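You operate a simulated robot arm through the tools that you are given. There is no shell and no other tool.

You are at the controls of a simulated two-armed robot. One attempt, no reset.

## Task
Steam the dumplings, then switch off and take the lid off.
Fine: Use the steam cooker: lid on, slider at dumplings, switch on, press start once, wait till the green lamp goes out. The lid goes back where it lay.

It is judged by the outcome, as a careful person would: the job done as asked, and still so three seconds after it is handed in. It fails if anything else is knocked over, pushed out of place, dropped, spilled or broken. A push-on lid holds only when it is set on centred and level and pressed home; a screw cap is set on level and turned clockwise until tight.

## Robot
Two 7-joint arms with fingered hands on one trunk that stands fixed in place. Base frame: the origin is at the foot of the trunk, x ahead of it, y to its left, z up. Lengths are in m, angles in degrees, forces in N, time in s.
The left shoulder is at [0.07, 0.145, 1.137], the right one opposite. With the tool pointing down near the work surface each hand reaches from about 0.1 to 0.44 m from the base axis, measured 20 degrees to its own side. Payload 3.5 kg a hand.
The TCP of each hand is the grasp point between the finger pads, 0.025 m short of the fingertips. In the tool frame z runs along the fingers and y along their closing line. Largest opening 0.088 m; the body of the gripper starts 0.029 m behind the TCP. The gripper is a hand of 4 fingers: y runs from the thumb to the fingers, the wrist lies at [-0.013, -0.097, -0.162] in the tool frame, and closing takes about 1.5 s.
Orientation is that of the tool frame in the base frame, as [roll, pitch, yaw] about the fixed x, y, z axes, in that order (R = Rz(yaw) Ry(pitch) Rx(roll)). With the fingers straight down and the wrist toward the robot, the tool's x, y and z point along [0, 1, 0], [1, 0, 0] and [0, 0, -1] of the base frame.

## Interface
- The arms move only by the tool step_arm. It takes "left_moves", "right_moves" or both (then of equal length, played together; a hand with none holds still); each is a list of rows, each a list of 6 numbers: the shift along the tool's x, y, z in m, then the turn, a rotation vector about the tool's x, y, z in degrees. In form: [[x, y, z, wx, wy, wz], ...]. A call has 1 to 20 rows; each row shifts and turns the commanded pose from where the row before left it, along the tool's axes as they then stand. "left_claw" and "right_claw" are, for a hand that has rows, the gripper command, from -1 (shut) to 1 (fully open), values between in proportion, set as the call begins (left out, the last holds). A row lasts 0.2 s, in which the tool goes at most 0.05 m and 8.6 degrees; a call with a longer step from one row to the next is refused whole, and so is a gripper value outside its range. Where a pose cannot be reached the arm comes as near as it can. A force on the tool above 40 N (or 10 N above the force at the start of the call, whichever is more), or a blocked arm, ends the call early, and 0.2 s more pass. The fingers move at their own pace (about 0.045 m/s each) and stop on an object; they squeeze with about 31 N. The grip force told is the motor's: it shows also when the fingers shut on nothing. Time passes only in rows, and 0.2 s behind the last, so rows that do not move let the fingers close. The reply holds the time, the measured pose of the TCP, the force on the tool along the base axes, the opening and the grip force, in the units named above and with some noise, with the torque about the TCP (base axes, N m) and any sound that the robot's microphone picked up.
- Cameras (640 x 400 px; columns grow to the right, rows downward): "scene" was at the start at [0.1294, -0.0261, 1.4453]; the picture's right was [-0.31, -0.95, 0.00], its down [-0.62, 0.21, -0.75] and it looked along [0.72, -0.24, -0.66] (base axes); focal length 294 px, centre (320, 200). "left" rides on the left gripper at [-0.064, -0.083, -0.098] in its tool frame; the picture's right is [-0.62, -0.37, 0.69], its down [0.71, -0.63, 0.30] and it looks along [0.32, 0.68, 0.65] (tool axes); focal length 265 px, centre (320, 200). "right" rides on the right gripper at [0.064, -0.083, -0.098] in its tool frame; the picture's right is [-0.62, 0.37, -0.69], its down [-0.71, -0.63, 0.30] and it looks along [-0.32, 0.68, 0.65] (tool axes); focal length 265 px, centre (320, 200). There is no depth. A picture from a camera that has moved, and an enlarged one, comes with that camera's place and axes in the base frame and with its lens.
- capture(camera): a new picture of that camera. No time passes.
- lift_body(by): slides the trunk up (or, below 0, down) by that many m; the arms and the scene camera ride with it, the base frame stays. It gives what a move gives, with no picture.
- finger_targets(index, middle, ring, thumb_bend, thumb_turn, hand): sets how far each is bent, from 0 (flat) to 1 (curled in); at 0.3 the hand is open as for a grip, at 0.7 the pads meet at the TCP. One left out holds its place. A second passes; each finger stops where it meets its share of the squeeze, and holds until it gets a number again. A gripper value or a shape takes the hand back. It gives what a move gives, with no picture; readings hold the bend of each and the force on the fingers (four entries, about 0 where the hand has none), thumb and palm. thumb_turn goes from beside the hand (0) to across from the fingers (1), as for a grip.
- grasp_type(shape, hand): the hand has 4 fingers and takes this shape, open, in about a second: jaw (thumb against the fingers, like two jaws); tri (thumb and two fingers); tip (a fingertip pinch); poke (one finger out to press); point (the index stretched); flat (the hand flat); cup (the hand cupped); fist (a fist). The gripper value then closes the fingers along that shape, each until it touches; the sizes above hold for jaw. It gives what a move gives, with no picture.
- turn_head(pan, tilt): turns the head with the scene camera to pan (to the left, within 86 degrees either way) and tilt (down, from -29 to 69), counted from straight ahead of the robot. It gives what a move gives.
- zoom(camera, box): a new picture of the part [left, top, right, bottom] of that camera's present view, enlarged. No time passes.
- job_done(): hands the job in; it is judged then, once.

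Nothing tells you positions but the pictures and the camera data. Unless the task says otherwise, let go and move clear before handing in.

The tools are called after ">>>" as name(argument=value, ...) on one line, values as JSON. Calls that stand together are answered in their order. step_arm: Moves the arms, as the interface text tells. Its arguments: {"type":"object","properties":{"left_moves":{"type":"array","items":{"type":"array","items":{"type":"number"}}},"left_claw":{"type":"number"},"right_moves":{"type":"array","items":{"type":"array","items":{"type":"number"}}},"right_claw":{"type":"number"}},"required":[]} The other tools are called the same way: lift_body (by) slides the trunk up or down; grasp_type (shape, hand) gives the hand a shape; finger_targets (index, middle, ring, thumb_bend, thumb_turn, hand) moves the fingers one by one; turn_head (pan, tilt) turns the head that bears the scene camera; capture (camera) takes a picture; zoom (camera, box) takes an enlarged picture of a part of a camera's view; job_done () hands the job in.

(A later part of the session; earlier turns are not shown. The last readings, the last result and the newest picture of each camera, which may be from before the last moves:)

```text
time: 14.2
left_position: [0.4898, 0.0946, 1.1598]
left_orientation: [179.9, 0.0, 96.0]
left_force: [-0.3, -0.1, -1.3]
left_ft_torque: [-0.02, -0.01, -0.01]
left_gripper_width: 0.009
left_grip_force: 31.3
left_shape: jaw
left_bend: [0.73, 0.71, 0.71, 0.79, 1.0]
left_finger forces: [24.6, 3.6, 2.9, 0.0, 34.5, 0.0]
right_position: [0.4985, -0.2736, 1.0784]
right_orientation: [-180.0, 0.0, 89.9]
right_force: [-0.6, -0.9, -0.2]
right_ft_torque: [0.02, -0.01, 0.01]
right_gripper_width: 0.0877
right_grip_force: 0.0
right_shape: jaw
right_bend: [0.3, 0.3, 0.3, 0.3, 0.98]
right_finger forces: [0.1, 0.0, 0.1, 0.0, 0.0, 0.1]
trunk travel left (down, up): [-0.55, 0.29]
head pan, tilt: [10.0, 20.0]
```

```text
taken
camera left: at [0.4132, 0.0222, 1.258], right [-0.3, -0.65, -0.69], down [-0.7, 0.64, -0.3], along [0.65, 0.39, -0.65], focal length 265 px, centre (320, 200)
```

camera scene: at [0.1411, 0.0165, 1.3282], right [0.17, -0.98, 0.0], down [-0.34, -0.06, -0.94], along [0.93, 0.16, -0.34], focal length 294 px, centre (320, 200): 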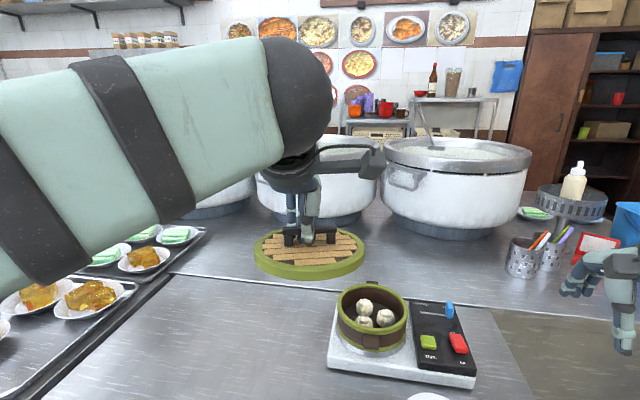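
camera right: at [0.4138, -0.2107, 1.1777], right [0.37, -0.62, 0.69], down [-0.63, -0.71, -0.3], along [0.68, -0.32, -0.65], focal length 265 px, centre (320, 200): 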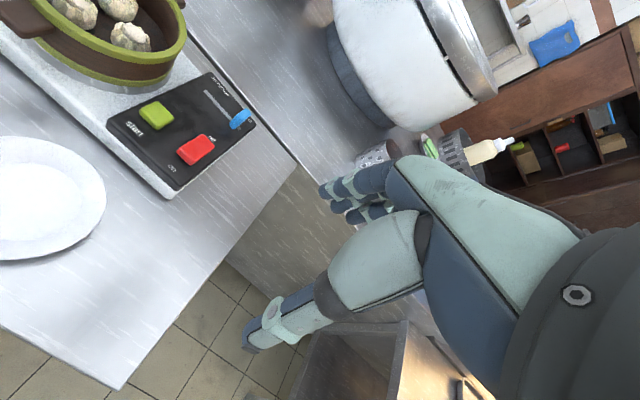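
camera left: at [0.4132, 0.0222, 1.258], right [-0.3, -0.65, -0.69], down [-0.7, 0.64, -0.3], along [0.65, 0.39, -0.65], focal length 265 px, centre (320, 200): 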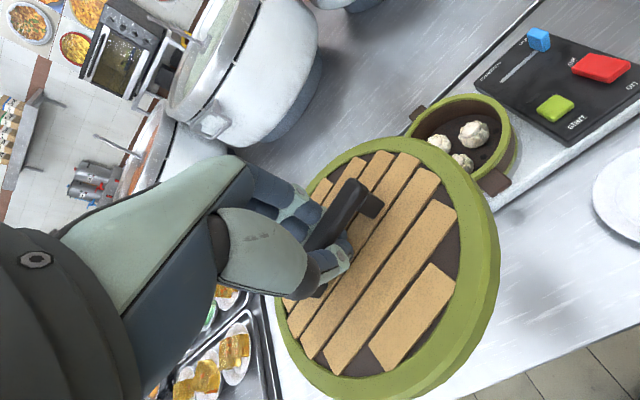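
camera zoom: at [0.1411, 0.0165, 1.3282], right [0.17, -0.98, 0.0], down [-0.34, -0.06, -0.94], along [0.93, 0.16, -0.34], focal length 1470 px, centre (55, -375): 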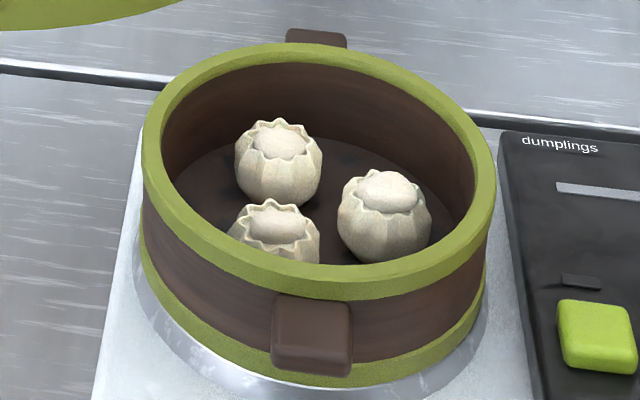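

The basket rim checks out level with the same method, so the lid is really tilted about 6°, near edge up. I turn the hand to level it and look again.

>>> step_arm(left_moves=[[0, 0, 0, -3, 0, 0], [0, 0, 0, -3, 0, 0], [0, 0, 0, 0, 0, 0], [0, 0, 0, 0, 0, 0]])

>>> zoom(camera="scene", box=[245, 215, 375, 290])

>>> zoom(camera="scene", box=[250, 222, 314, 262])

>>> zoom(camera="scene", box=[310, 222, 374, 262])

>>> zoom(camera="scene", box=[280, 250, 344, 290])

```text
time: 15.2
left_position: [0.4899, 0.0931, 1.16]
left_orientation: [174.0, 0.0, 96.0]
left_force: [1.4, -0.3, -1.1]
left_ft_torque: [0.0, 0.01, -0.03]
left_gripper_width: 0.0091
left_grip_force: 31.1
left_shape: jaw
left_bend: [0.73, 0.71, 0.71, 0.79, 1.0]
left_finger forces: [25.1, 3.6, 2.9, 0.0, 35.5, 0.1]
right_position: [0.4976, -0.2739, 1.0783]
right_orientation: [180.0, 0.0, 90.0]
right_force: [-0.8, 0.4, 0.7]
right_ft_torque: [-0.02, 0.0, 0.0]
right_gripper_width: 0.0875
right_grip_force: 0.0
right_shape: jaw
right_bend: [0.3, 0.3, 0.3, 0.3, 0.98]
right_finger forces: [0.0, 0.1, 0.0, 0.0, 0.0, 0.0]
trunk travel left (down, up): [-0.55, 0.29]
head pan, tilt: [10.0, 20.0]
```

```text
4.92 times, centred on (310, 252) of scene
camera zoom: at [0.1411, 0.0167, 1.3283], right [0.17, -0.98, 0.0], down [-0.34, -0.06, -0.94], along [0.93, 0.16, -0.34], focal length 1447 px, centre (369, -58)
```

zoom: 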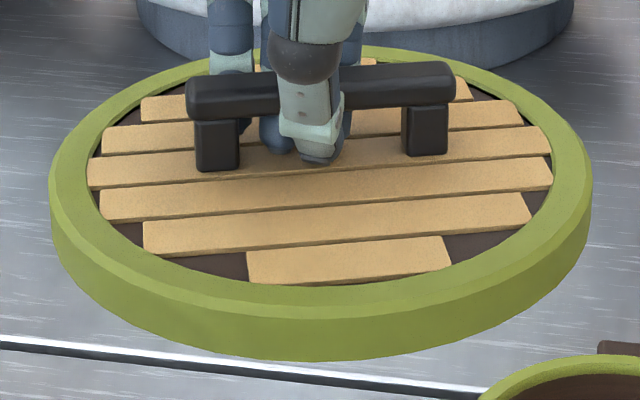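

```text
10.00 times, centred on (282, 242) of scene
camera zoom: at [0.1411, 0.0167, 1.3283], right [0.17, -0.98, 0.0], down [-0.34, -0.06, -0.94], along [0.93, 0.16, -0.34], focal length 2940 px, centre (700, -220)
```

zoom: 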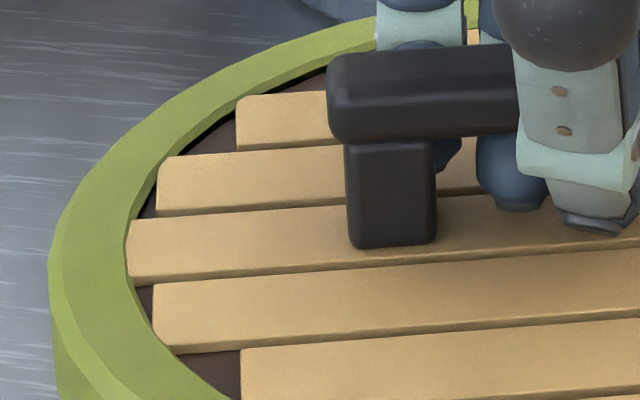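

```text
10.00 times, centred on (342, 242) of scene
camera zoom: at [0.1411, 0.0167, 1.3283], right [0.17, -0.98, 0.0], down [-0.34, -0.06, -0.94], along [0.93, 0.16, -0.34], focal length 2940 px, centre (100, -220)
```

zoom: 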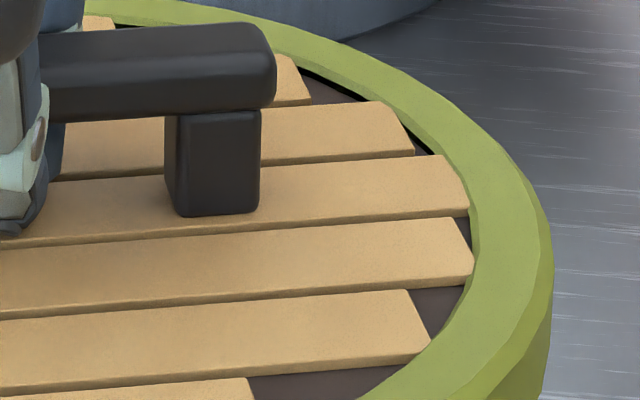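

```text
10.00 times, centred on (312, 270) of scene
camera zoom: at [0.1411, 0.0167, 1.3283], right [0.17, -0.98, 0.0], down [-0.34, -0.06, -0.94], along [0.93, 0.16, -0.34], focal length 2940 px, centre (400, -500)
```

zoom: 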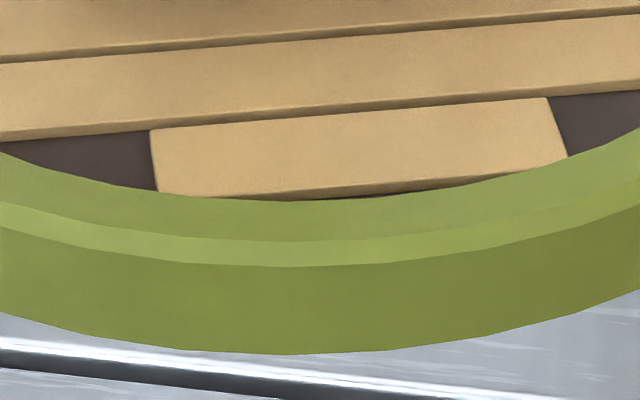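

The lid is now level to within about half a degree, its centre about 2 mm ahead of the grasp point and its underside about 40 mm below it. I carry it to above the basket centre (0.667, −0.005).

>>> step_arm(left_moves=[[-0.0144, 0.01875, 0.0183, 0, 0, 0], [-0.0144, 0.01875, 0.0183, 0, 0, 0], [-0.0144, 0.01875, 0.0183, 0, 0, 0], [-0.0144, 0.01875, 0.0183, 0, 0, 0], [-0.0144, 0.01875, 0.0183, 0, 0, 0], [-0.0144, 0.01875, 0.0183, 0, 0, 0], [-0.0144, 0.01875, 0.0183, 0, 0, 0], [-0.0144, 0.01875, 0.0183, 0, 0, 0], [0, 0, 0, 0, 0, 0], [0, 0, 0, 0, 0, 0]])

>>> turn_head(pan=-3, tilt=35)

>>> capture(camera="scene")

>>> capture(camera="left")

>>> capture(camera="right")

```text
time: 17.4
left_position: [0.6706, 0.0075, 1.0323]
left_orientation: [174.1, 0.9, 96.9]
left_force: [-0.1, 0.0, -0.3]
left_ft_torque: [0.01, -0.02, -0.01]
left_gripper_width: 0.0092
left_grip_force: 30.8
left_shape: jaw
left_bend: [0.73, 0.71, 0.71, 0.79, 1.0]
left_finger forces: [26.8, 3.3, 2.9, 0.1, 36.3, 0.0]
right_position: [0.4984, -0.2714, 1.0782]
right_orientation: [-180.0, -0.1, 90.0]
right_force: [0.6, -0.7, 0.7]
right_ft_torque: [-0.02, -0.01, 0.0]
right_gripper_width: 0.0877
right_grip_force: 0.0
right_shape: jaw
right_bend: [0.3, 0.3, 0.3, 0.3, 0.98]
right_finger forces: [0.0, 0.1, 0.1, 0.0, 0.1, 0.0]
trunk travel left (down, up): [-0.55, 0.29]
head pan, tilt: [10.0, 20.0]
```

```text
time: 18.2
left_position: [0.6704, 0.0079, 1.0315]
left_orientation: [174.3, 0.8, 96.9]
left_force: [0.0, 0.2, -1.2]
left_ft_torque: [0.02, 0.01, -0.02]
left_gripper_width: 0.0094
left_grip_force: 30.7
left_shape: jaw
left_bend: [0.73, 0.71, 0.71, 0.79, 1.0]
left_finger forces: [26.8, 3.4, 2.9, 0.0, 36.3, 0.0]
right_position: [0.4987, -0.2731, 1.0787]
right_orientation: [-180.0, 0.1, 89.9]
right_force: [-0.5, 0.7, -0.6]
right_ft_torque: [0.0, 0.01, -0.01]
right_gripper_width: 0.0876
right_grip_force: 0.0
right_shape: jaw
right_bend: [0.3, 0.3, 0.3, 0.3, 0.98]
right_finger forces: [0.0, 0.0, 0.0, 0.0, 0.1, 0.0]
trunk travel left (down, up): [-0.55, 0.29]
head pan, tilt: [-3.0, 35.0]
```

```text
taken
camera scene: at [0.1374, -0.0041, 1.3045], right [-0.05, -1.0, 0.0], down [-0.57, 0.03, -0.82], along [0.82, -0.04, -0.57], focal length 294 px, centre (320, 200)
```

scene: 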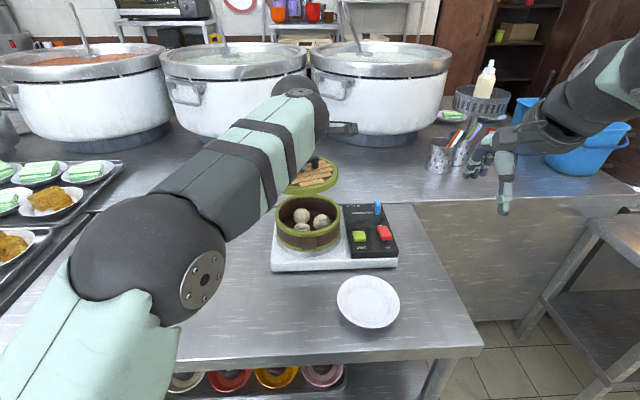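

```text
taken
camera left: at [0.5853, -0.0663, 1.1214], right [-0.22, -0.66, -0.72], down [-0.68, 0.63, -0.37], along [0.7, 0.41, -0.59], focal length 265 px, centre (320, 200)
```

left: 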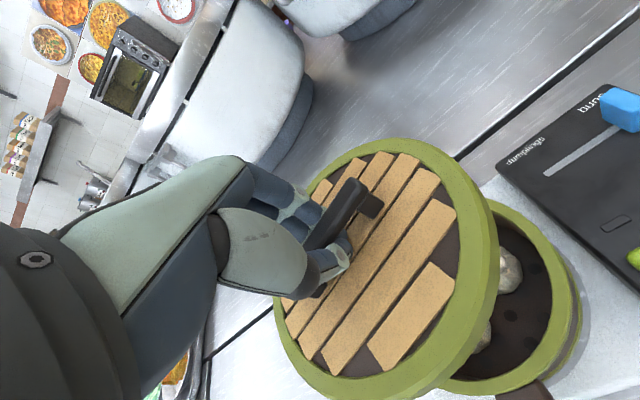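

```text
taken
camera right: at [0.4139, -0.2107, 1.1777], right [0.37, -0.62, 0.69], down [-0.63, -0.71, -0.3], along [0.68, -0.32, -0.65], focal length 265 px, centre (320, 200)
```

right: 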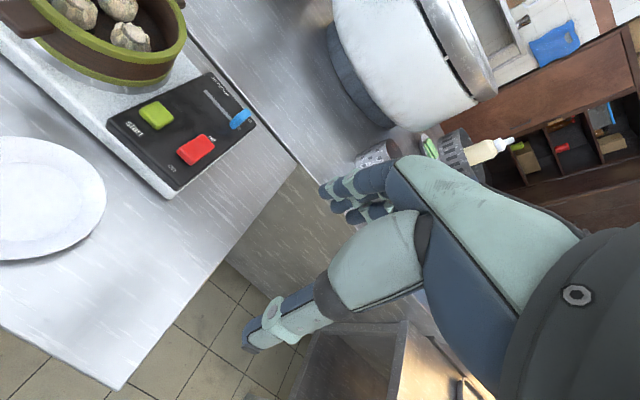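

The arm came up about 12 mm short in y here, apparently at a joint limit with the hand turned to 96°. The lid is round, so I turn the hand about the vertical by −16° to ease the arm, keeping the lid level.

>>> step_arm(left_moves=[[0, 0, 0, 0, -0.5575, 5.304], [0, 0, 0, 0, -0.5575, 5.304], [0, 0, 0, 0, -0.5575, 5.304], [0, 0, 0, 0, 0, 0], [0, 0, 0, 0, 0, 0]])

>>> capture(camera="left")

>>> capture(camera="scene")

```text
time: 19.4
left_position: [0.6672, -0.0039, 1.0305]
left_orientation: [174.0, 0.0, 80.0]
left_force: [0.9, -0.3, -1.0]
left_ft_torque: [0.0, 0.02, 0.0]
left_gripper_width: 0.0095
left_grip_force: 30.8
left_shape: jaw
left_bend: [0.73, 0.71, 0.71, 0.79, 1.0]
left_finger forces: [26.6, 3.3, 2.9, 0.1, 36.0, 0.0]
right_position: [0.4983, -0.2736, 1.0791]
right_orientation: [-180.0, 0.0, 90.1]
right_force: [0.1, 0.4, -1.1]
right_ft_torque: [0.03, 0.01, -0.02]
right_gripper_width: 0.0878
right_grip_force: 0.0
right_shape: jaw
right_bend: [0.3, 0.3, 0.3, 0.3, 0.98]
right_finger forces: [0.1, 0.0, 0.1, 0.0, 0.0, 0.1]
trunk travel left (down, up): [-0.55, 0.29]
head pan, tilt: [-3.0, 35.0]
```

```text
taken
camera left: at [0.563, -0.0496, 1.1192], right [-0.4, -0.56, -0.73], down [-0.46, 0.81, -0.37], along [0.79, 0.19, -0.58], focal length 265 px, centre (320, 200)
```

left: 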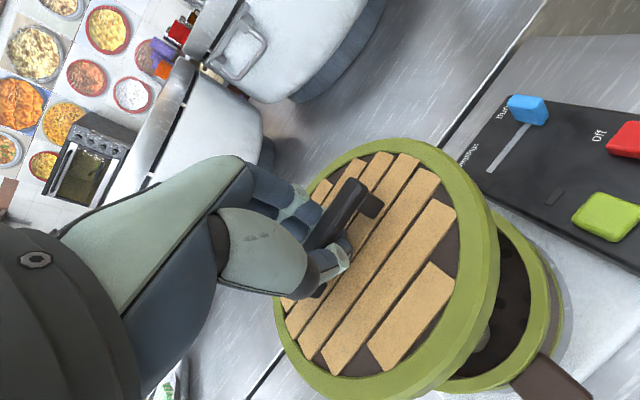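

```text
taken
camera scene: at [0.1376, -0.004, 1.3044], right [-0.05, -1.0, 0.0], down [-0.57, 0.03, -0.82], along [0.82, -0.04, -0.57], focal length 294 px, centre (320, 200)
```

scene: 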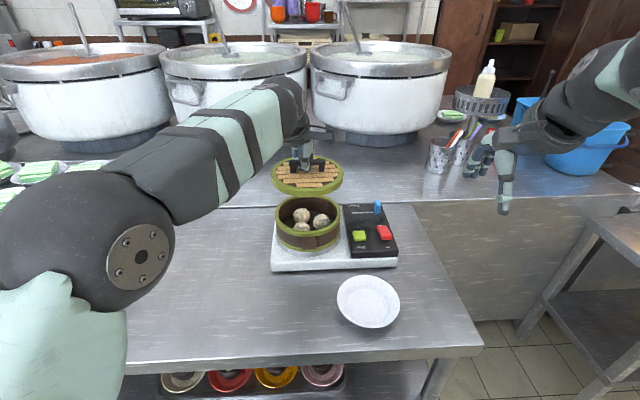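

The pose is now met exactly. The scene camera sees lid and basket together, so I measure both for alignment.

>>> zoom(camera="scene", box=[262, 150, 352, 206])

>>> zoom(camera="scene", box=[262, 190, 352, 246])

```text
7.11 times, centred on (307, 178) of scene
camera zoom: at [0.1376, -0.004, 1.3044], right [-0.05, -1.0, 0.0], down [-0.57, 0.03, -0.82], along [0.82, -0.04, -0.57], focal length 2091 px, centre (412, 356)
```

zoom: 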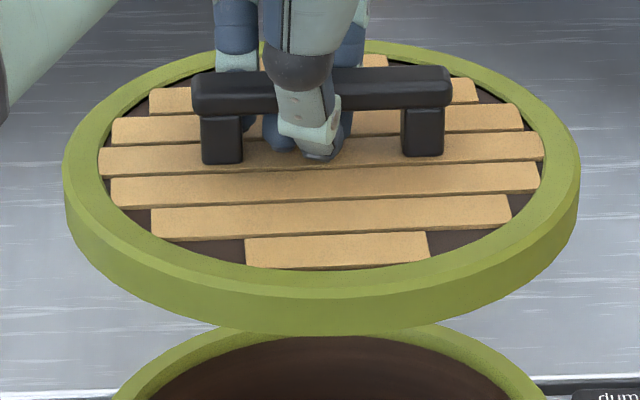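

```text
7.11 times, centred on (307, 218) of scene
camera zoom: at [0.1376, -0.004, 1.3044], right [-0.05, -1.0, 0.0], down [-0.57, 0.03, -0.82], along [0.82, -0.04, -0.57], focal length 2091 px, centre (412, 72)
```

zoom: 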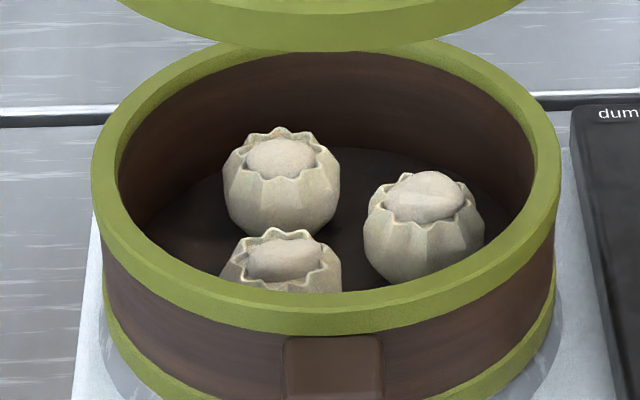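

Lid and basket are aligned to within about 3 mm. I correct by −3 mm in x and +1 mm in y and lower to just above the rim.

>>> step_arm(left_moves=[[0.0001, -0.0026, 0.0173, 0, 0, 0], [0.0001, -0.0026, 0.0173, 0, 0, 0], [0.0001, -0.0026, 0.0173, 0, 0, 0], [0.0002, -0.0026, 0.0173, 0, 0, 0], [0, 0, 0, 0, 0, 0]])

>>> zoom(camera="scene", box=[257, 168, 357, 248])

>>> capture(camera="left")

```text
time: 20.6
left_position: [0.6628, -0.0043, 0.9593]
left_orientation: [174.1, 0.1, 80.0]
left_force: [0.4, 0.6, -0.1]
left_ft_torque: [0.01, -0.01, -0.02]
left_gripper_width: 0.0094
left_grip_force: 30.6
left_shape: jaw
left_bend: [0.73, 0.71, 0.71, 0.79, 1.0]
left_finger forces: [27.3, 3.2, 2.9, 0.1, 36.6, 0.1]
right_position: [0.499, -0.2732, 1.0791]
right_orientation: [-180.0, 0.0, 90.0]
right_force: [0.1, 0.1, 0.1]
right_ft_torque: [0.0, 0.03, -0.01]
right_gripper_width: 0.0877
right_grip_force: 0.0
right_shape: jaw
right_bend: [0.3, 0.3, 0.3, 0.3, 0.98]
right_finger forces: [0.0, 0.0, 0.0, 0.0, 0.1, 0.1]
trunk travel left (down, up): [-0.55, 0.29]
head pan, tilt: [-3.0, 35.0]
```

```text
5.00 times, centred on (307, 208) of scene
camera zoom: at [0.1372, -0.0042, 1.3044], right [-0.05, -1.0, 0.0], down [-0.57, 0.03, -0.82], along [0.82, -0.04, -0.57], focal length 1470 px, centre (385, 160)
```

zoom: 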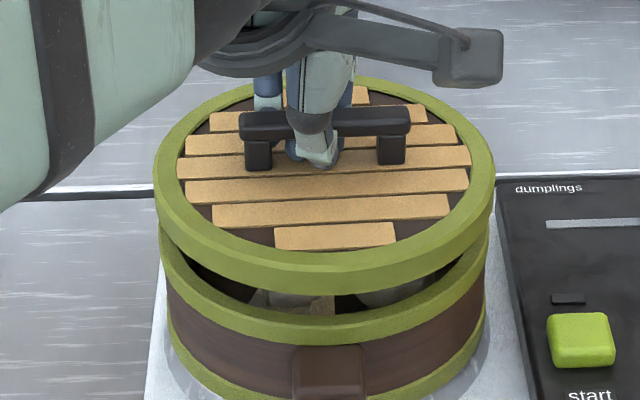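

```text
taken
camera left: at [0.56, -0.0494, 1.0482], right [-0.4, -0.56, -0.73], down [-0.46, 0.81, -0.37], along [0.79, 0.19, -0.58], focal length 265 px, centre (320, 200)
```

left: 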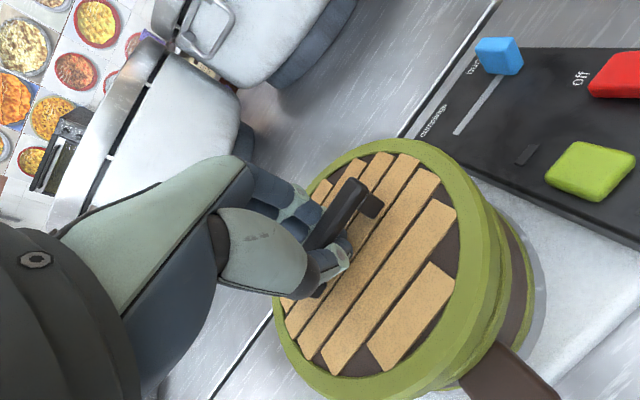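

The near edges of lid and basket rim line up in the scene view. I check the alignment from the left hand camera too.

>>> zoom(camera="left", box=[400, 150, 600, 400])

>>> zoom(camera="scene", box=[280, 200, 360, 250])

>>> zoom(camera="scene", box=[260, 190, 340, 240])

```text
1.60 times, centred on (500, 275) of left
camera zoom: at [0.56, -0.0494, 1.0482], right [-0.4, -0.56, -0.73], down [-0.46, 0.81, -0.37], along [0.79, 0.19, -0.58], focal length 425 px, centre (32, 80)
```

zoom: 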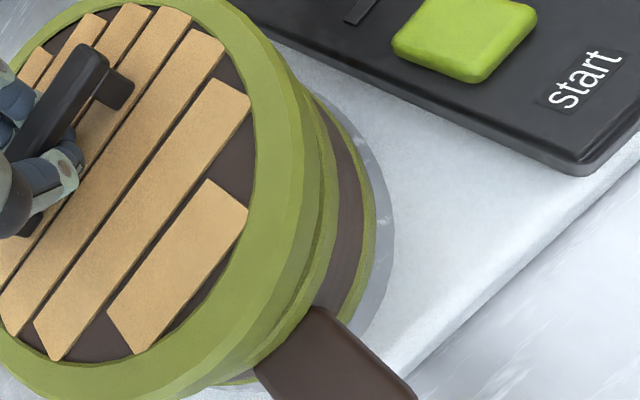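

```text
8.00 times, centred on (320, 225) of scene
camera zoom: at [0.1372, -0.0042, 1.3044], right [-0.05, -1.0, 0.0], down [-0.57, 0.03, -0.82], along [0.82, -0.04, -0.57], focal length 2352 px, centre (320, 0)
```

zoom: 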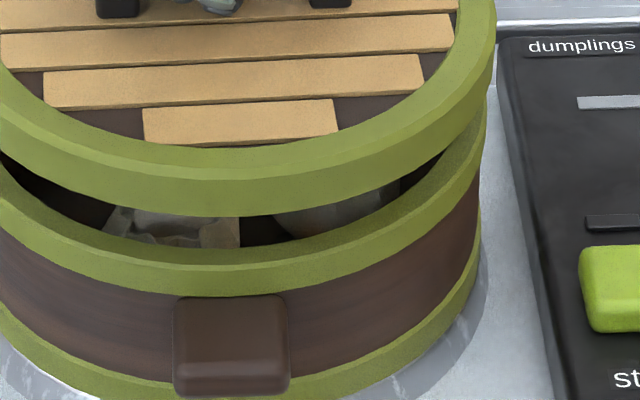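

```text
8.00 times, centred on (300, 215) of scene
camera zoom: at [0.1372, -0.0042, 1.3044], right [-0.05, -1.0, 0.0], down [-0.57, 0.03, -0.82], along [0.82, -0.04, -0.57], focal length 2352 px, centre (480, 80)
```

zoom: 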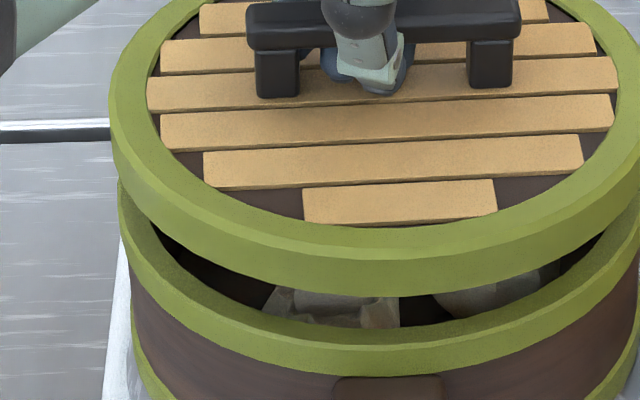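

The lid needs about 1 mm more in y and roughly 1 mm in x. I lower it to a few millimetres above the rim and compare the edges again.

>>> step_arm(left_moves=[[0.0006, -0.0002, 0.006, 0, 0, 0], [0.0006, -0.0002, 0.006, 0, 0, 0], [0, 0, 0, 0, 0, 0]])

>>> zoom(camera="scene", box=[280, 200, 360, 250])

>>> zoom(camera="scene", box=[260, 190, 340, 240])

>>> zoom(camera="left", box=[400, 150, 600, 400])

```text
time: 21.4
left_position: [0.6629, -0.0025, 0.9486]
left_orientation: [173.9, 0.0, 79.9]
left_force: [-0.6, 0.3, -0.8]
left_ft_torque: [-0.01, 0.01, -0.03]
left_gripper_width: 0.0091
left_grip_force: 31.1
left_shape: jaw
left_bend: [0.73, 0.71, 0.71, 0.79, 1.0]
left_finger forces: [27.4, 3.2, 2.8, 0.0, 36.8, 0.1]
right_position: [0.4984, -0.2738, 1.0789]
right_orientation: [-180.0, 0.0, 90.0]
right_force: [-0.6, 0.0, 0.8]
right_ft_torque: [-0.03, -0.02, 0.02]
right_gripper_width: 0.0875
right_grip_force: 0.0
right_shape: jaw
right_bend: [0.3, 0.3, 0.3, 0.3, 0.98]
right_finger forces: [0.1, 0.1, 0.0, 0.1, 0.0, 0.1]
trunk travel left (down, up): [-0.55, 0.29]
head pan, tilt: [-3.0, 35.0]
```

```text
8.00 times, centred on (320, 225) of scene
camera zoom: at [0.1374, -0.0042, 1.3044], right [-0.05, -1.0, 0.0], down [-0.57, 0.03, -0.82], along [0.82, -0.04, -0.57], focal length 2352 px, centre (320, 0)
```

zoom: 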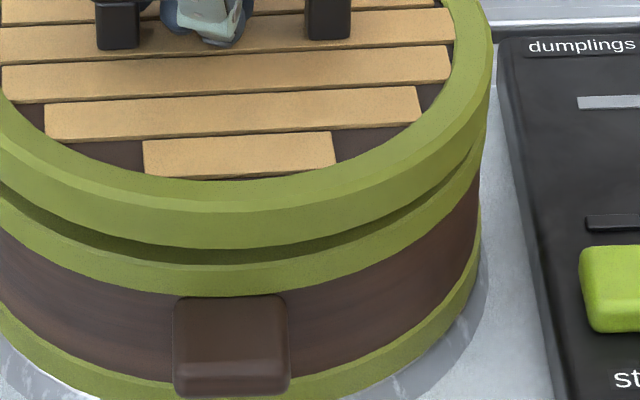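

```text
8.00 times, centred on (300, 215) of scene
camera zoom: at [0.1374, -0.0042, 1.3044], right [-0.05, -1.0, 0.0], down [-0.57, 0.03, -0.82], along [0.82, -0.04, -0.57], focal length 2352 px, centre (480, 80)
```

zoom: 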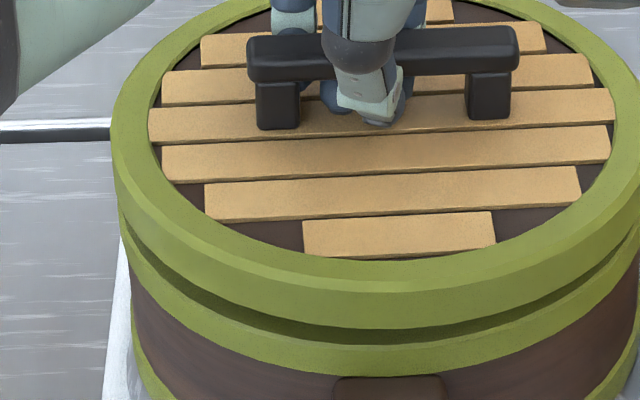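

```text
1.60 times, centred on (500, 275) of left
camera zoom: at [0.5604, -0.0489, 1.0373], right [-0.4, -0.56, -0.73], down [-0.46, 0.81, -0.37], along [0.79, 0.19, -0.58], focal length 425 px, centre (32, 80)
```

zoom: 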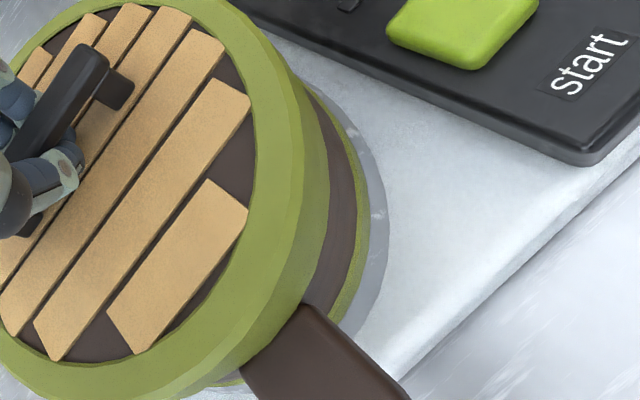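

The lid sits a few mm above the rim and seems about 2 mm too near in x. I shift +2 mm and lower further in small steps, watching the force.

>>> step_arm(left_moves=[[0.0008, 0.0015, 0.0002, 0, 0, 0], [0, -0.0001, 0.003, 0, 0, 0], [0, -0.0001, 0.003, 0, 0, 0], [0, 0, 0, 0, 0, 0]])

>>> zoom(camera="scene", box=[280, 200, 360, 250])

>>> zoom(camera="scene", box=[260, 190, 340, 240])

```text
time: 22.4
left_position: [0.6655, -0.0021, 0.9427]
left_orientation: [173.9, 0.0, 80.0]
left_force: [-0.7, 0.0, -1.4]
left_ft_torque: [0.0, -0.01, -0.03]
left_gripper_width: 0.0093
left_grip_force: 31.2
left_shape: jaw
left_bend: [0.73, 0.71, 0.71, 0.79, 1.0]
left_finger forces: [27.3, 3.2, 2.7, 0.0, 36.8, 0.1]
right_position: [0.4991, -0.2736, 1.079]
right_orientation: [180.0, 0.0, 89.9]
right_force: [0.3, 0.6, -0.2]
right_ft_torque: [0.0, 0.02, -0.01]
right_gripper_width: 0.0876
right_grip_force: 0.0
right_shape: jaw
right_bend: [0.3, 0.3, 0.3, 0.3, 0.98]
right_finger forces: [0.1, 0.1, 0.1, 0.0, 0.0, 0.0]
trunk travel left (down, up): [-0.55, 0.29]
head pan, tilt: [-3.0, 35.0]
```

```text
8.00 times, centred on (320, 225) of scene
camera zoom: at [0.1374, -0.0042, 1.3044], right [-0.05, -1.0, 0.0], down [-0.57, 0.03, -0.82], along [0.82, -0.04, -0.57], focal length 2352 px, centre (320, 0)
```

zoom: 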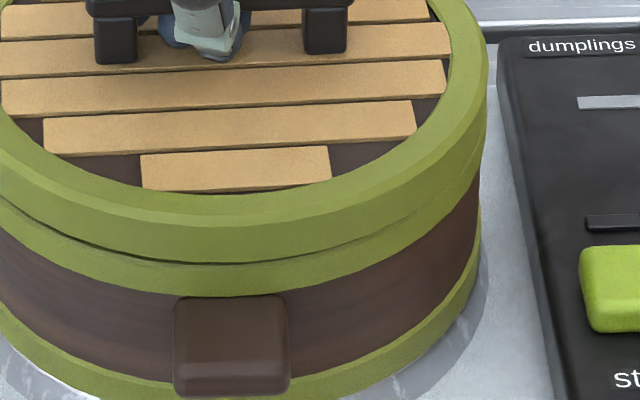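

```text
8.00 times, centred on (300, 215) of scene
camera zoom: at [0.1374, -0.0042, 1.3044], right [-0.05, -1.0, 0.0], down [-0.57, 0.03, -0.82], along [0.82, -0.04, -0.57], focal length 2352 px, centre (480, 80)
```

zoom: 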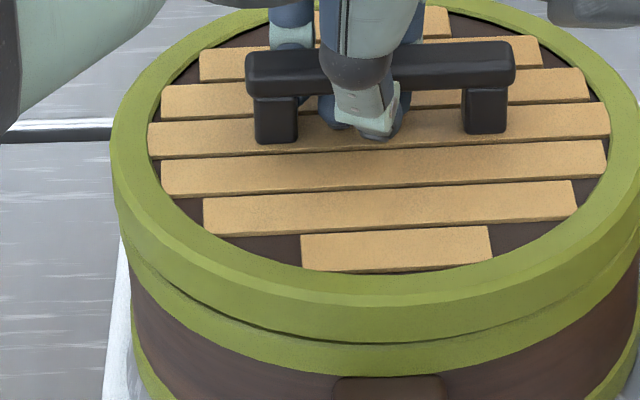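

Very close now. A tiny correction (+1 mm x, −0.8 mm y) and on down until contact.

>>> step_arm(left_moves=[[-0.0006, 0.001, 0.0001, 0, 0, 0], [0, -0.0001, 0.001, 0, 0, 0], [0, -0.0001, 0.001, 0, 0, 0], [0, -0.0001, 0.001, 0, 0, 0], [0, 0, 0, 0, 0, 0]])

>>> zoom(camera="scene", box=[280, 200, 360, 250])

>>> zoom(camera="scene", box=[260, 190, 340, 240])

```text
time: 23.6
left_position: [0.6661, -0.0024, 0.9393]
left_orientation: [173.9, 0.0, 79.9]
left_force: [-0.5, 1.4, 0.7]
left_ft_torque: [-0.13, -0.04, 0.03]
left_gripper_width: 0.0092
left_grip_force: 31.3
left_shape: jaw
left_bend: [0.73, 0.71, 0.71, 0.79, 1.0]
left_finger forces: [30.3, 4.1, 2.9, 0.0, 39.4, 0.1]
right_position: [0.4991, -0.2733, 1.0782]
right_orientation: [179.9, 0.0, 90.1]
right_force: [0.2, 0.2, -0.8]
right_ft_torque: [0.0, 0.0, -0.02]
right_gripper_width: 0.0875
right_grip_force: 0.0
right_shape: jaw
right_bend: [0.3, 0.3, 0.3, 0.3, 0.98]
right_finger forces: [0.0, 0.0, 0.1, 0.1, 0.1, 0.0]
trunk travel left (down, up): [-0.55, 0.29]
head pan, tilt: [-3.0, 35.0]
```

```text
8.00 times, centred on (320, 225) of scene
camera zoom: at [0.1371, -0.004, 1.3045], right [-0.05, -1.0, 0.0], down [-0.57, 0.03, -0.82], along [0.82, -0.04, -0.57], focal length 2352 px, centre (320, 0)
```

zoom: 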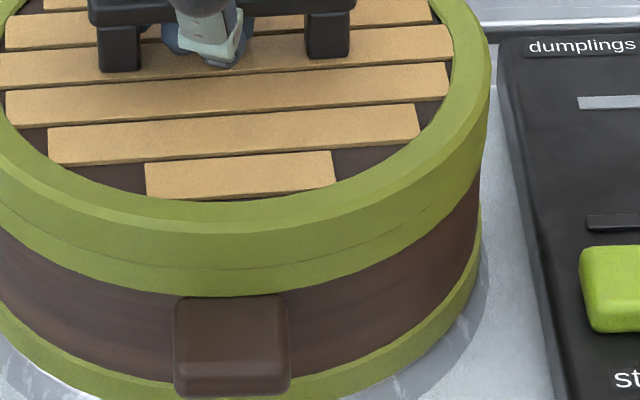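

```text
8.00 times, centred on (300, 215) of scene
camera zoom: at [0.1371, -0.004, 1.3045], right [-0.05, -1.0, 0.0], down [-0.57, 0.03, -0.82], along [0.82, -0.04, -0.57], focal length 2352 px, centre (480, 80)
```

zoom: 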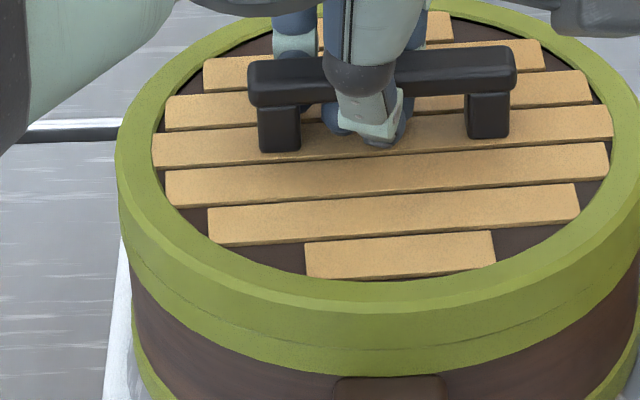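

The lid's edge now coincides with the rim all around. I press it home gently, watching the force.

>>> step_arm(left_moves=[[0, -0.0001, 0.001, 0, 0, 0], [0, -0.0001, 0.001, 0, 0, 0], [0, -0.0001, 0.001, 0, 0, 0], [0, 0, 0, 0, 0, 0]])

```text
time: 24.6
left_position: [0.6668, -0.0032, 0.939]
left_orientation: [173.6, 0.0, 80.0]
left_force: [2.6, -0.2, 13.4]
left_ft_torque: [-0.13, -0.14, -0.05]
left_gripper_width: 0.0096
left_grip_force: 31.0
left_shape: jaw
left_bend: [0.73, 0.71, 0.71, 0.8, 1.0]
left_finger forces: [37.4, 4.2, 3.6, 0.0, 36.8, 0.0]
right_position: [0.4965, -0.2727, 1.0786]
right_orientation: [179.9, 0.1, 90.0]
right_force: [-1.5, -0.3, 0.4]
right_ft_torque: [-0.03, -0.02, 0.0]
right_gripper_width: 0.0874
right_grip_force: 0.0
right_shape: jaw
right_bend: [0.3, 0.3, 0.3, 0.3, 0.98]
right_finger forces: [0.0, 0.1, 0.1, 0.0, 0.0, 0.1]
trunk travel left (down, up): [-0.55, 0.29]
head pan, tilt: [-3.0, 35.0]
```

13 N and hardly any motion — the lid is sitting on the rim. I press a little harder to make sure it is home.

>>> step_arm(left_moves=[[0, -0.0001, 0.001, 0, 0, 0], [0, -0.0001, 0.001, 0, 0, 0], [0, 0, 0, 0, 0, 0]])

>>> zoom(camera="scene", box=[280, 200, 360, 250])

>>> zoom(camera="scene", box=[260, 190, 340, 240])

```text
time: 25.4
left_position: [0.6656, -0.0023, 0.9397]
left_orientation: [173.6, 0.0, 80.0]
left_force: [5.5, -1.4, 22.5]
left_ft_torque: [-0.29, -0.26, -0.02]
left_gripper_width: 0.0103
left_grip_force: 31.3
left_shape: jaw
left_bend: [0.73, 0.71, 0.71, 0.8, 1.0]
left_finger forces: [43.3, 4.1, 4.0, 0.0, 37.5, 0.0]
right_position: [0.4963, -0.2736, 1.0799]
right_orientation: [179.9, 0.0, 90.1]
right_force: [-0.5, -0.4, -0.9]
right_ft_torque: [0.01, -0.06, -0.01]
right_gripper_width: 0.0878
right_grip_force: 0.0
right_shape: jaw
right_bend: [0.3, 0.3, 0.3, 0.3, 0.98]
right_finger forces: [0.0, 0.1, 0.0, 0.1, 0.1, 0.1]
trunk travel left (down, up): [-0.55, 0.29]
head pan, tilt: [-3.0, 35.0]
```

```text
8.00 times, centred on (320, 225) of scene
camera zoom: at [0.1344, -0.0044, 1.3049], right [-0.05, -1.0, 0.0], down [-0.57, 0.03, -0.82], along [0.82, -0.04, -0.57], focal length 2352 px, centre (320, 0)
```

zoom: 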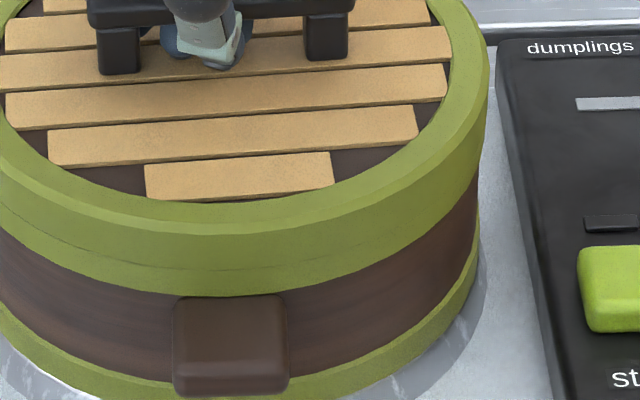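

```text
8.00 times, centred on (300, 215) of scene
camera zoom: at [0.1344, -0.0044, 1.3049], right [-0.05, -1.0, 0.0], down [-0.57, 0.03, -0.82], along [0.82, -0.04, -0.57], focal length 2352 px, centre (480, 80)
```

zoom: 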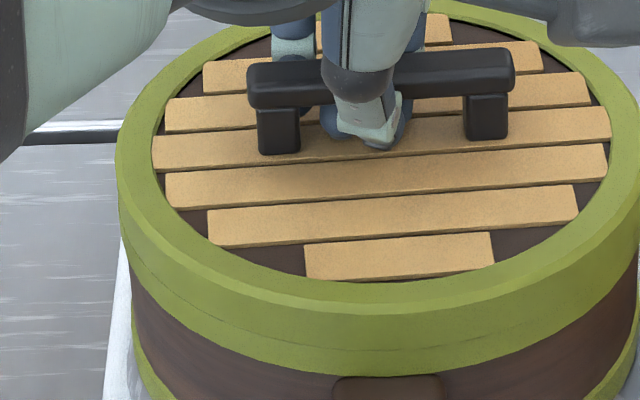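

The lid is flush under 22 N, with no gap showing. I ease the pressure off, open the fingers slightly, and rise off the handle.

>>> step_arm(left_moves=[[0, 0.0002, -0.002, 0, 0, 0], [0, 0.0002, -0.002, 0, 0, 0], [0, 0.0001, -0.001, 0, 0, 0], [0, 0, 0, 0, 0, 0]])

>>> step_arm(left_moves=[[0, 0, 0, 0, 0, 0], [0, 0, 0, 0, 0, 0]], left_claw=-0.45)

```text
time: 26.4
left_position: [0.6659, -0.0022, 0.9391]
left_orientation: [174.1, 0.0, 80.0]
left_force: [3.8, -0.2, 10.1]
left_ft_torque: [-0.22, -0.31, 0.02]
left_gripper_width: 0.0097
left_grip_force: 31.3
left_shape: jaw
left_bend: [0.73, 0.71, 0.71, 0.8, 1.0]
left_finger forces: [38.4, 3.9, 3.4, 0.0, 35.6, 0.0]
right_position: [0.4974, -0.2737, 1.0789]
right_orientation: [180.0, 0.0, 90.0]
right_force: [0.0, 0.0, -0.3]
right_ft_torque: [-0.01, 0.03, 0.01]
right_gripper_width: 0.0875
right_grip_force: 0.1
right_shape: jaw
right_bend: [0.3, 0.3, 0.3, 0.3, 0.98]
right_finger forces: [0.0, 0.0, 0.0, 0.0, 0.1, 0.1]
trunk travel left (down, up): [-0.55, 0.29]
head pan, tilt: [-3.0, 35.0]
```

```text
time: 27.0
left_position: [0.6652, -0.0007, 0.9405]
left_orientation: [173.9, 0.0, 79.9]
left_force: [1.0, -2.0, 9.6]
left_ft_torque: [-0.05, 0.03, 0.01]
left_gripper_width: 0.0238
left_grip_force: 0.1
left_shape: jaw
left_bend: [0.74, 0.55, 0.52, 0.81, 1.0]
left_finger forces: [0.1, 0.0, 0.0, 0.1, 10.2, 0.0]
right_position: [0.4973, -0.2745, 1.0782]
right_orientation: [-180.0, 0.0, 90.0]
right_force: [0.0, 0.2, -0.7]
right_ft_torque: [0.0, 0.01, 0.02]
right_gripper_width: 0.0875
right_grip_force: 0.0
right_shape: jaw
right_bend: [0.3, 0.3, 0.3, 0.3, 0.98]
right_finger forces: [0.0, 0.0, 0.1, 0.0, 0.1, 0.1]
trunk travel left (down, up): [-0.55, 0.29]
head pan, tilt: [-3.0, 35.0]
```

The fingers are loosening while the thumb tip still rests on the lid with about 10 N. I look before rising.

>>> zoom(camera="left", box=[230, 140, 430, 320])

>>> zoom(camera="scene", box=[260, 170, 360, 240])

```text
2.22 times, centred on (330, 230) of left
camera zoom: at [0.5619, -0.0482, 1.0289], right [-0.4, -0.56, -0.73], down [-0.46, 0.81, -0.37], along [0.79, 0.19, -0.58], focal length 590 px, centre (298, 133)
```

zoom: 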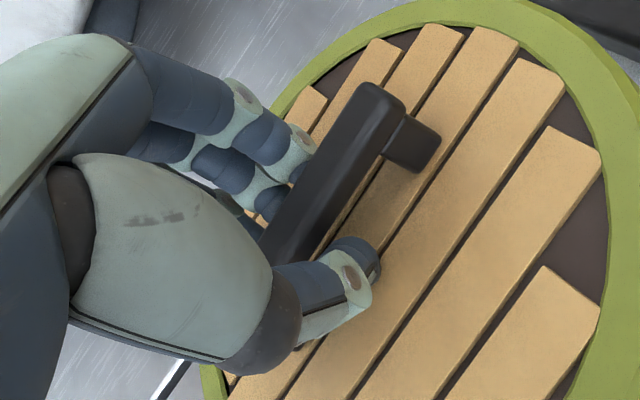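

```text
5.71 times, centred on (310, 205) of scene
camera zoom: at [0.136, -0.0045, 1.3046], right [-0.05, -1.0, 0.0], down [-0.57, 0.03, -0.82], along [0.82, -0.04, -0.57], focal length 1680 px, centre (377, 171)
```

zoom: 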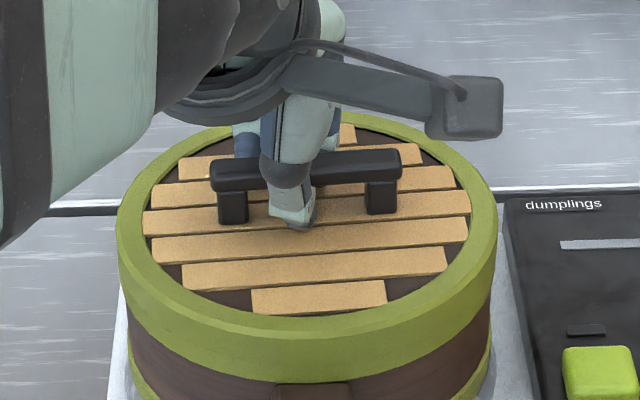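

>>> step_arm(left_moves=[[0, 0.0002, -0.002, 0, 0, 0], [0, 0.0002, -0.002, 0, 0, 0], [0, 0, 0, 0, 0, 0]], left_claw=-0.2)

>>> zoom(camera="left", box=[230, 140, 430, 320])

>>> zoom(camera="scene", box=[260, 170, 360, 240])

```text
time: 27.8
left_position: [0.6653, -0.0033, 0.9445]
left_orientation: [174.0, 0.1, 80.1]
left_force: [0.4, -0.6, 5.4]
left_ft_torque: [-0.01, 0.09, 0.01]
left_gripper_width: 0.0336
left_grip_force: 0.1
left_shape: jaw
left_bend: [0.74, 0.49, 0.46, 0.76, 1.0]
left_finger forces: [0.0, 0.0, 0.0, 0.0, 6.1, 0.0]
right_position: [0.4986, -0.2734, 1.0788]
right_orientation: [-180.0, 0.0, 90.0]
right_force: [0.1, 0.3, -0.3]
right_ft_torque: [0.0, 0.0, 0.03]
right_gripper_width: 0.0876
right_grip_force: 0.1
right_shape: jaw
right_bend: [0.3, 0.3, 0.3, 0.3, 0.98]
right_finger forces: [0.0, 0.1, 0.0, 0.0, 0.1, 0.0]
trunk travel left (down, up): [-0.55, 0.29]
head pan, tilt: [-3.0, 35.0]
```

```text
2.22 times, centred on (330, 230) of left
camera zoom: at [0.562, -0.0487, 1.0318], right [-0.4, -0.56, -0.73], down [-0.46, 0.81, -0.37], along [0.79, 0.19, -0.58], focal length 590 px, centre (298, 133)
```

zoom: 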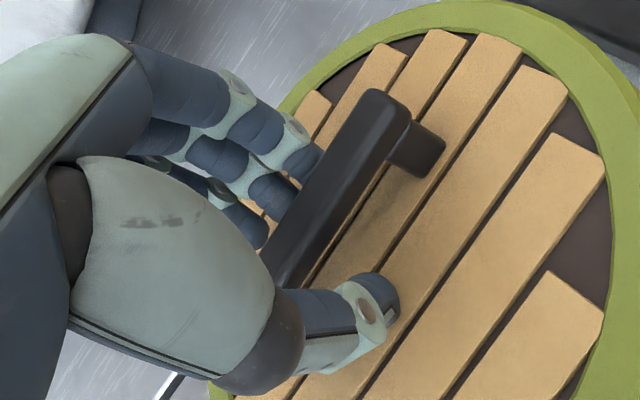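

```text
5.71 times, centred on (310, 205) of scene
camera zoom: at [0.1365, -0.0043, 1.3045], right [-0.05, -1.0, 0.0], down [-0.57, 0.03, -0.82], along [0.82, -0.04, -0.57], focal length 1680 px, centre (377, 171)
```

zoom: 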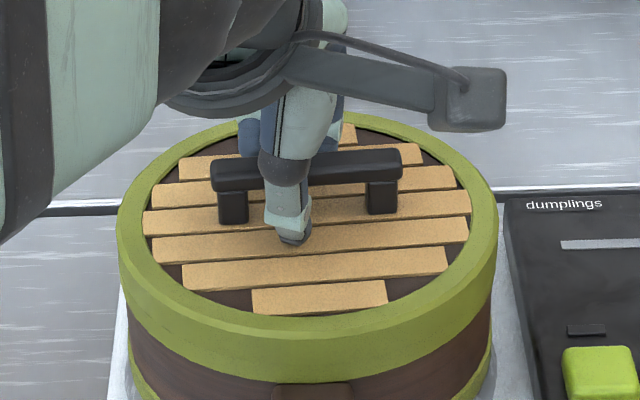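

>>> step_arm(left_moves=[[0, 0.0003, -0.003, 0, 0, 0], [0, 0.0003, -0.003, 0, 0, 0], [0, 0, 0, 0, 0, 0]], left_claw=0.3)

>>> zoom(camera="left", box=[230, 140, 430, 320])

```text
time: 28.6
left_position: [0.6668, -0.0022, 0.9487]
left_orientation: [174.1, 0.0, 80.0]
left_force: [-0.6, 0.4, -0.2]
left_ft_torque: [-0.01, -0.01, -0.02]
left_gripper_width: 0.0567
left_grip_force: 0.0
left_shape: jaw
left_bend: [0.28, 0.39, 0.36, 0.62, 1.0]
left_finger forces: [0.0, 0.0, 0.0, 0.0, 0.0, 0.0]
right_position: [0.499, -0.2724, 1.0784]
right_orientation: [180.0, 0.0, 89.9]
right_force: [0.3, -0.1, -0.9]
right_ft_torque: [-0.01, -0.02, 0.01]
right_gripper_width: 0.0877
right_grip_force: 0.2
right_shape: jaw
right_bend: [0.3, 0.3, 0.3, 0.3, 0.98]
right_finger forces: [0.0, 0.0, 0.1, 0.0, 0.0, 0.0]
trunk travel left (down, up): [-0.55, 0.29]
head pan, tilt: [-3.0, 35.0]
```

```text
2.22 times, centred on (330, 230) of left
camera zoom: at [0.563, -0.0485, 1.0373], right [-0.4, -0.56, -0.73], down [-0.46, 0.81, -0.37], along [0.79, 0.19, -0.58], focal length 590 px, centre (298, 133)
```

zoom: 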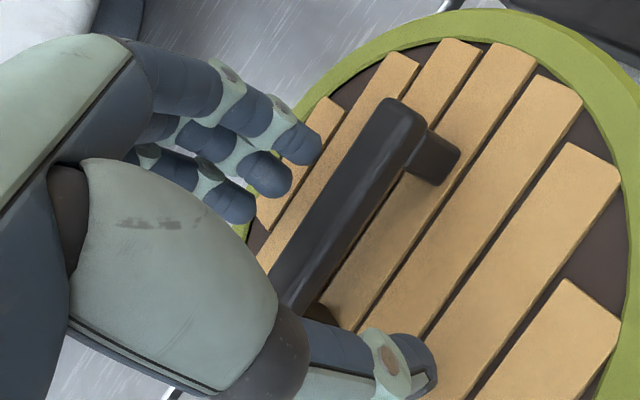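

The hand is free of the handle. I rise clear and look at the lid from the scene camera.

>>> step_arm(left_moves=[[0, 0.0011, -0.01, 0, 0, 0], [0, 0.0021, -0.02, 0, 0, 0], [0, 0.0031, -0.03, 0, 0, 0], [0, 0.0031, -0.03, 0, 0, 0], [0, 0, 0, 0, 0, 0]], left_claw=1)

>>> zoom(camera="scene", box=[260, 170, 360, 250])

>>> capture(camera="left")

```text
time: 29.8
left_position: [0.6671, -0.001, 1.0395]
left_orientation: [174.0, 0.0, 80.0]
left_force: [-0.6, -0.5, -0.1]
left_ft_torque: [-0.01, -0.01, -0.01]
left_gripper_width: 0.0875
left_grip_force: 0.2
left_shape: jaw
left_bend: [0.3, 0.3, 0.3, 0.3, 0.98]
left_finger forces: [0.1, 0.0, 0.0, 0.1, 0.0, 0.0]
right_position: [0.4978, -0.2723, 1.0794]
right_orientation: [-180.0, 0.0, 90.0]
right_force: [-1.1, -0.7, -0.3]
right_ft_torque: [0.01, -0.01, -0.04]
right_gripper_width: 0.0878
right_grip_force: 0.0
right_shape: jaw
right_bend: [0.3, 0.3, 0.3, 0.3, 0.98]
right_finger forces: [0.0, 0.1, 0.0, 0.0, 0.0, 0.1]
trunk travel left (down, up): [-0.55, 0.29]
head pan, tilt: [-3.0, 35.0]
```

```text
5.00 times, centred on (310, 210) of scene
camera zoom: at [0.1375, -0.0042, 1.3044], right [-0.05, -1.0, 0.0], down [-0.57, 0.03, -0.82], along [0.82, -0.04, -0.57], focal length 1470 px, centre (370, 150)
```

zoom: 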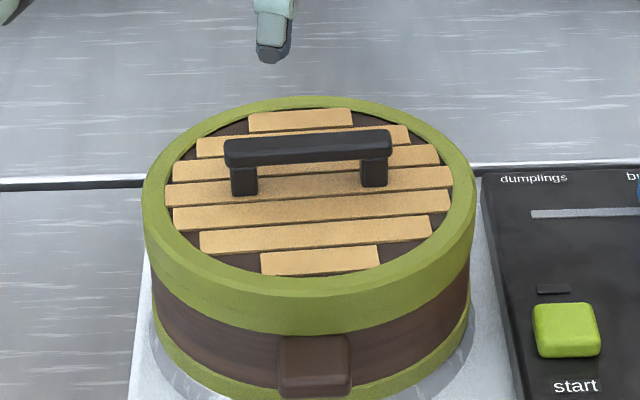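

```text
taken
camera left: at [0.5642, -0.0478, 1.1291], right [-0.4, -0.56, -0.73], down [-0.46, 0.81, -0.37], along [0.79, 0.19, -0.58], focal length 265 px, centre (320, 200)
```

left: 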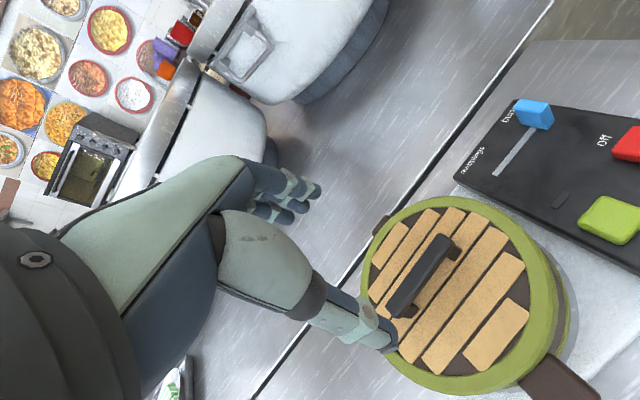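

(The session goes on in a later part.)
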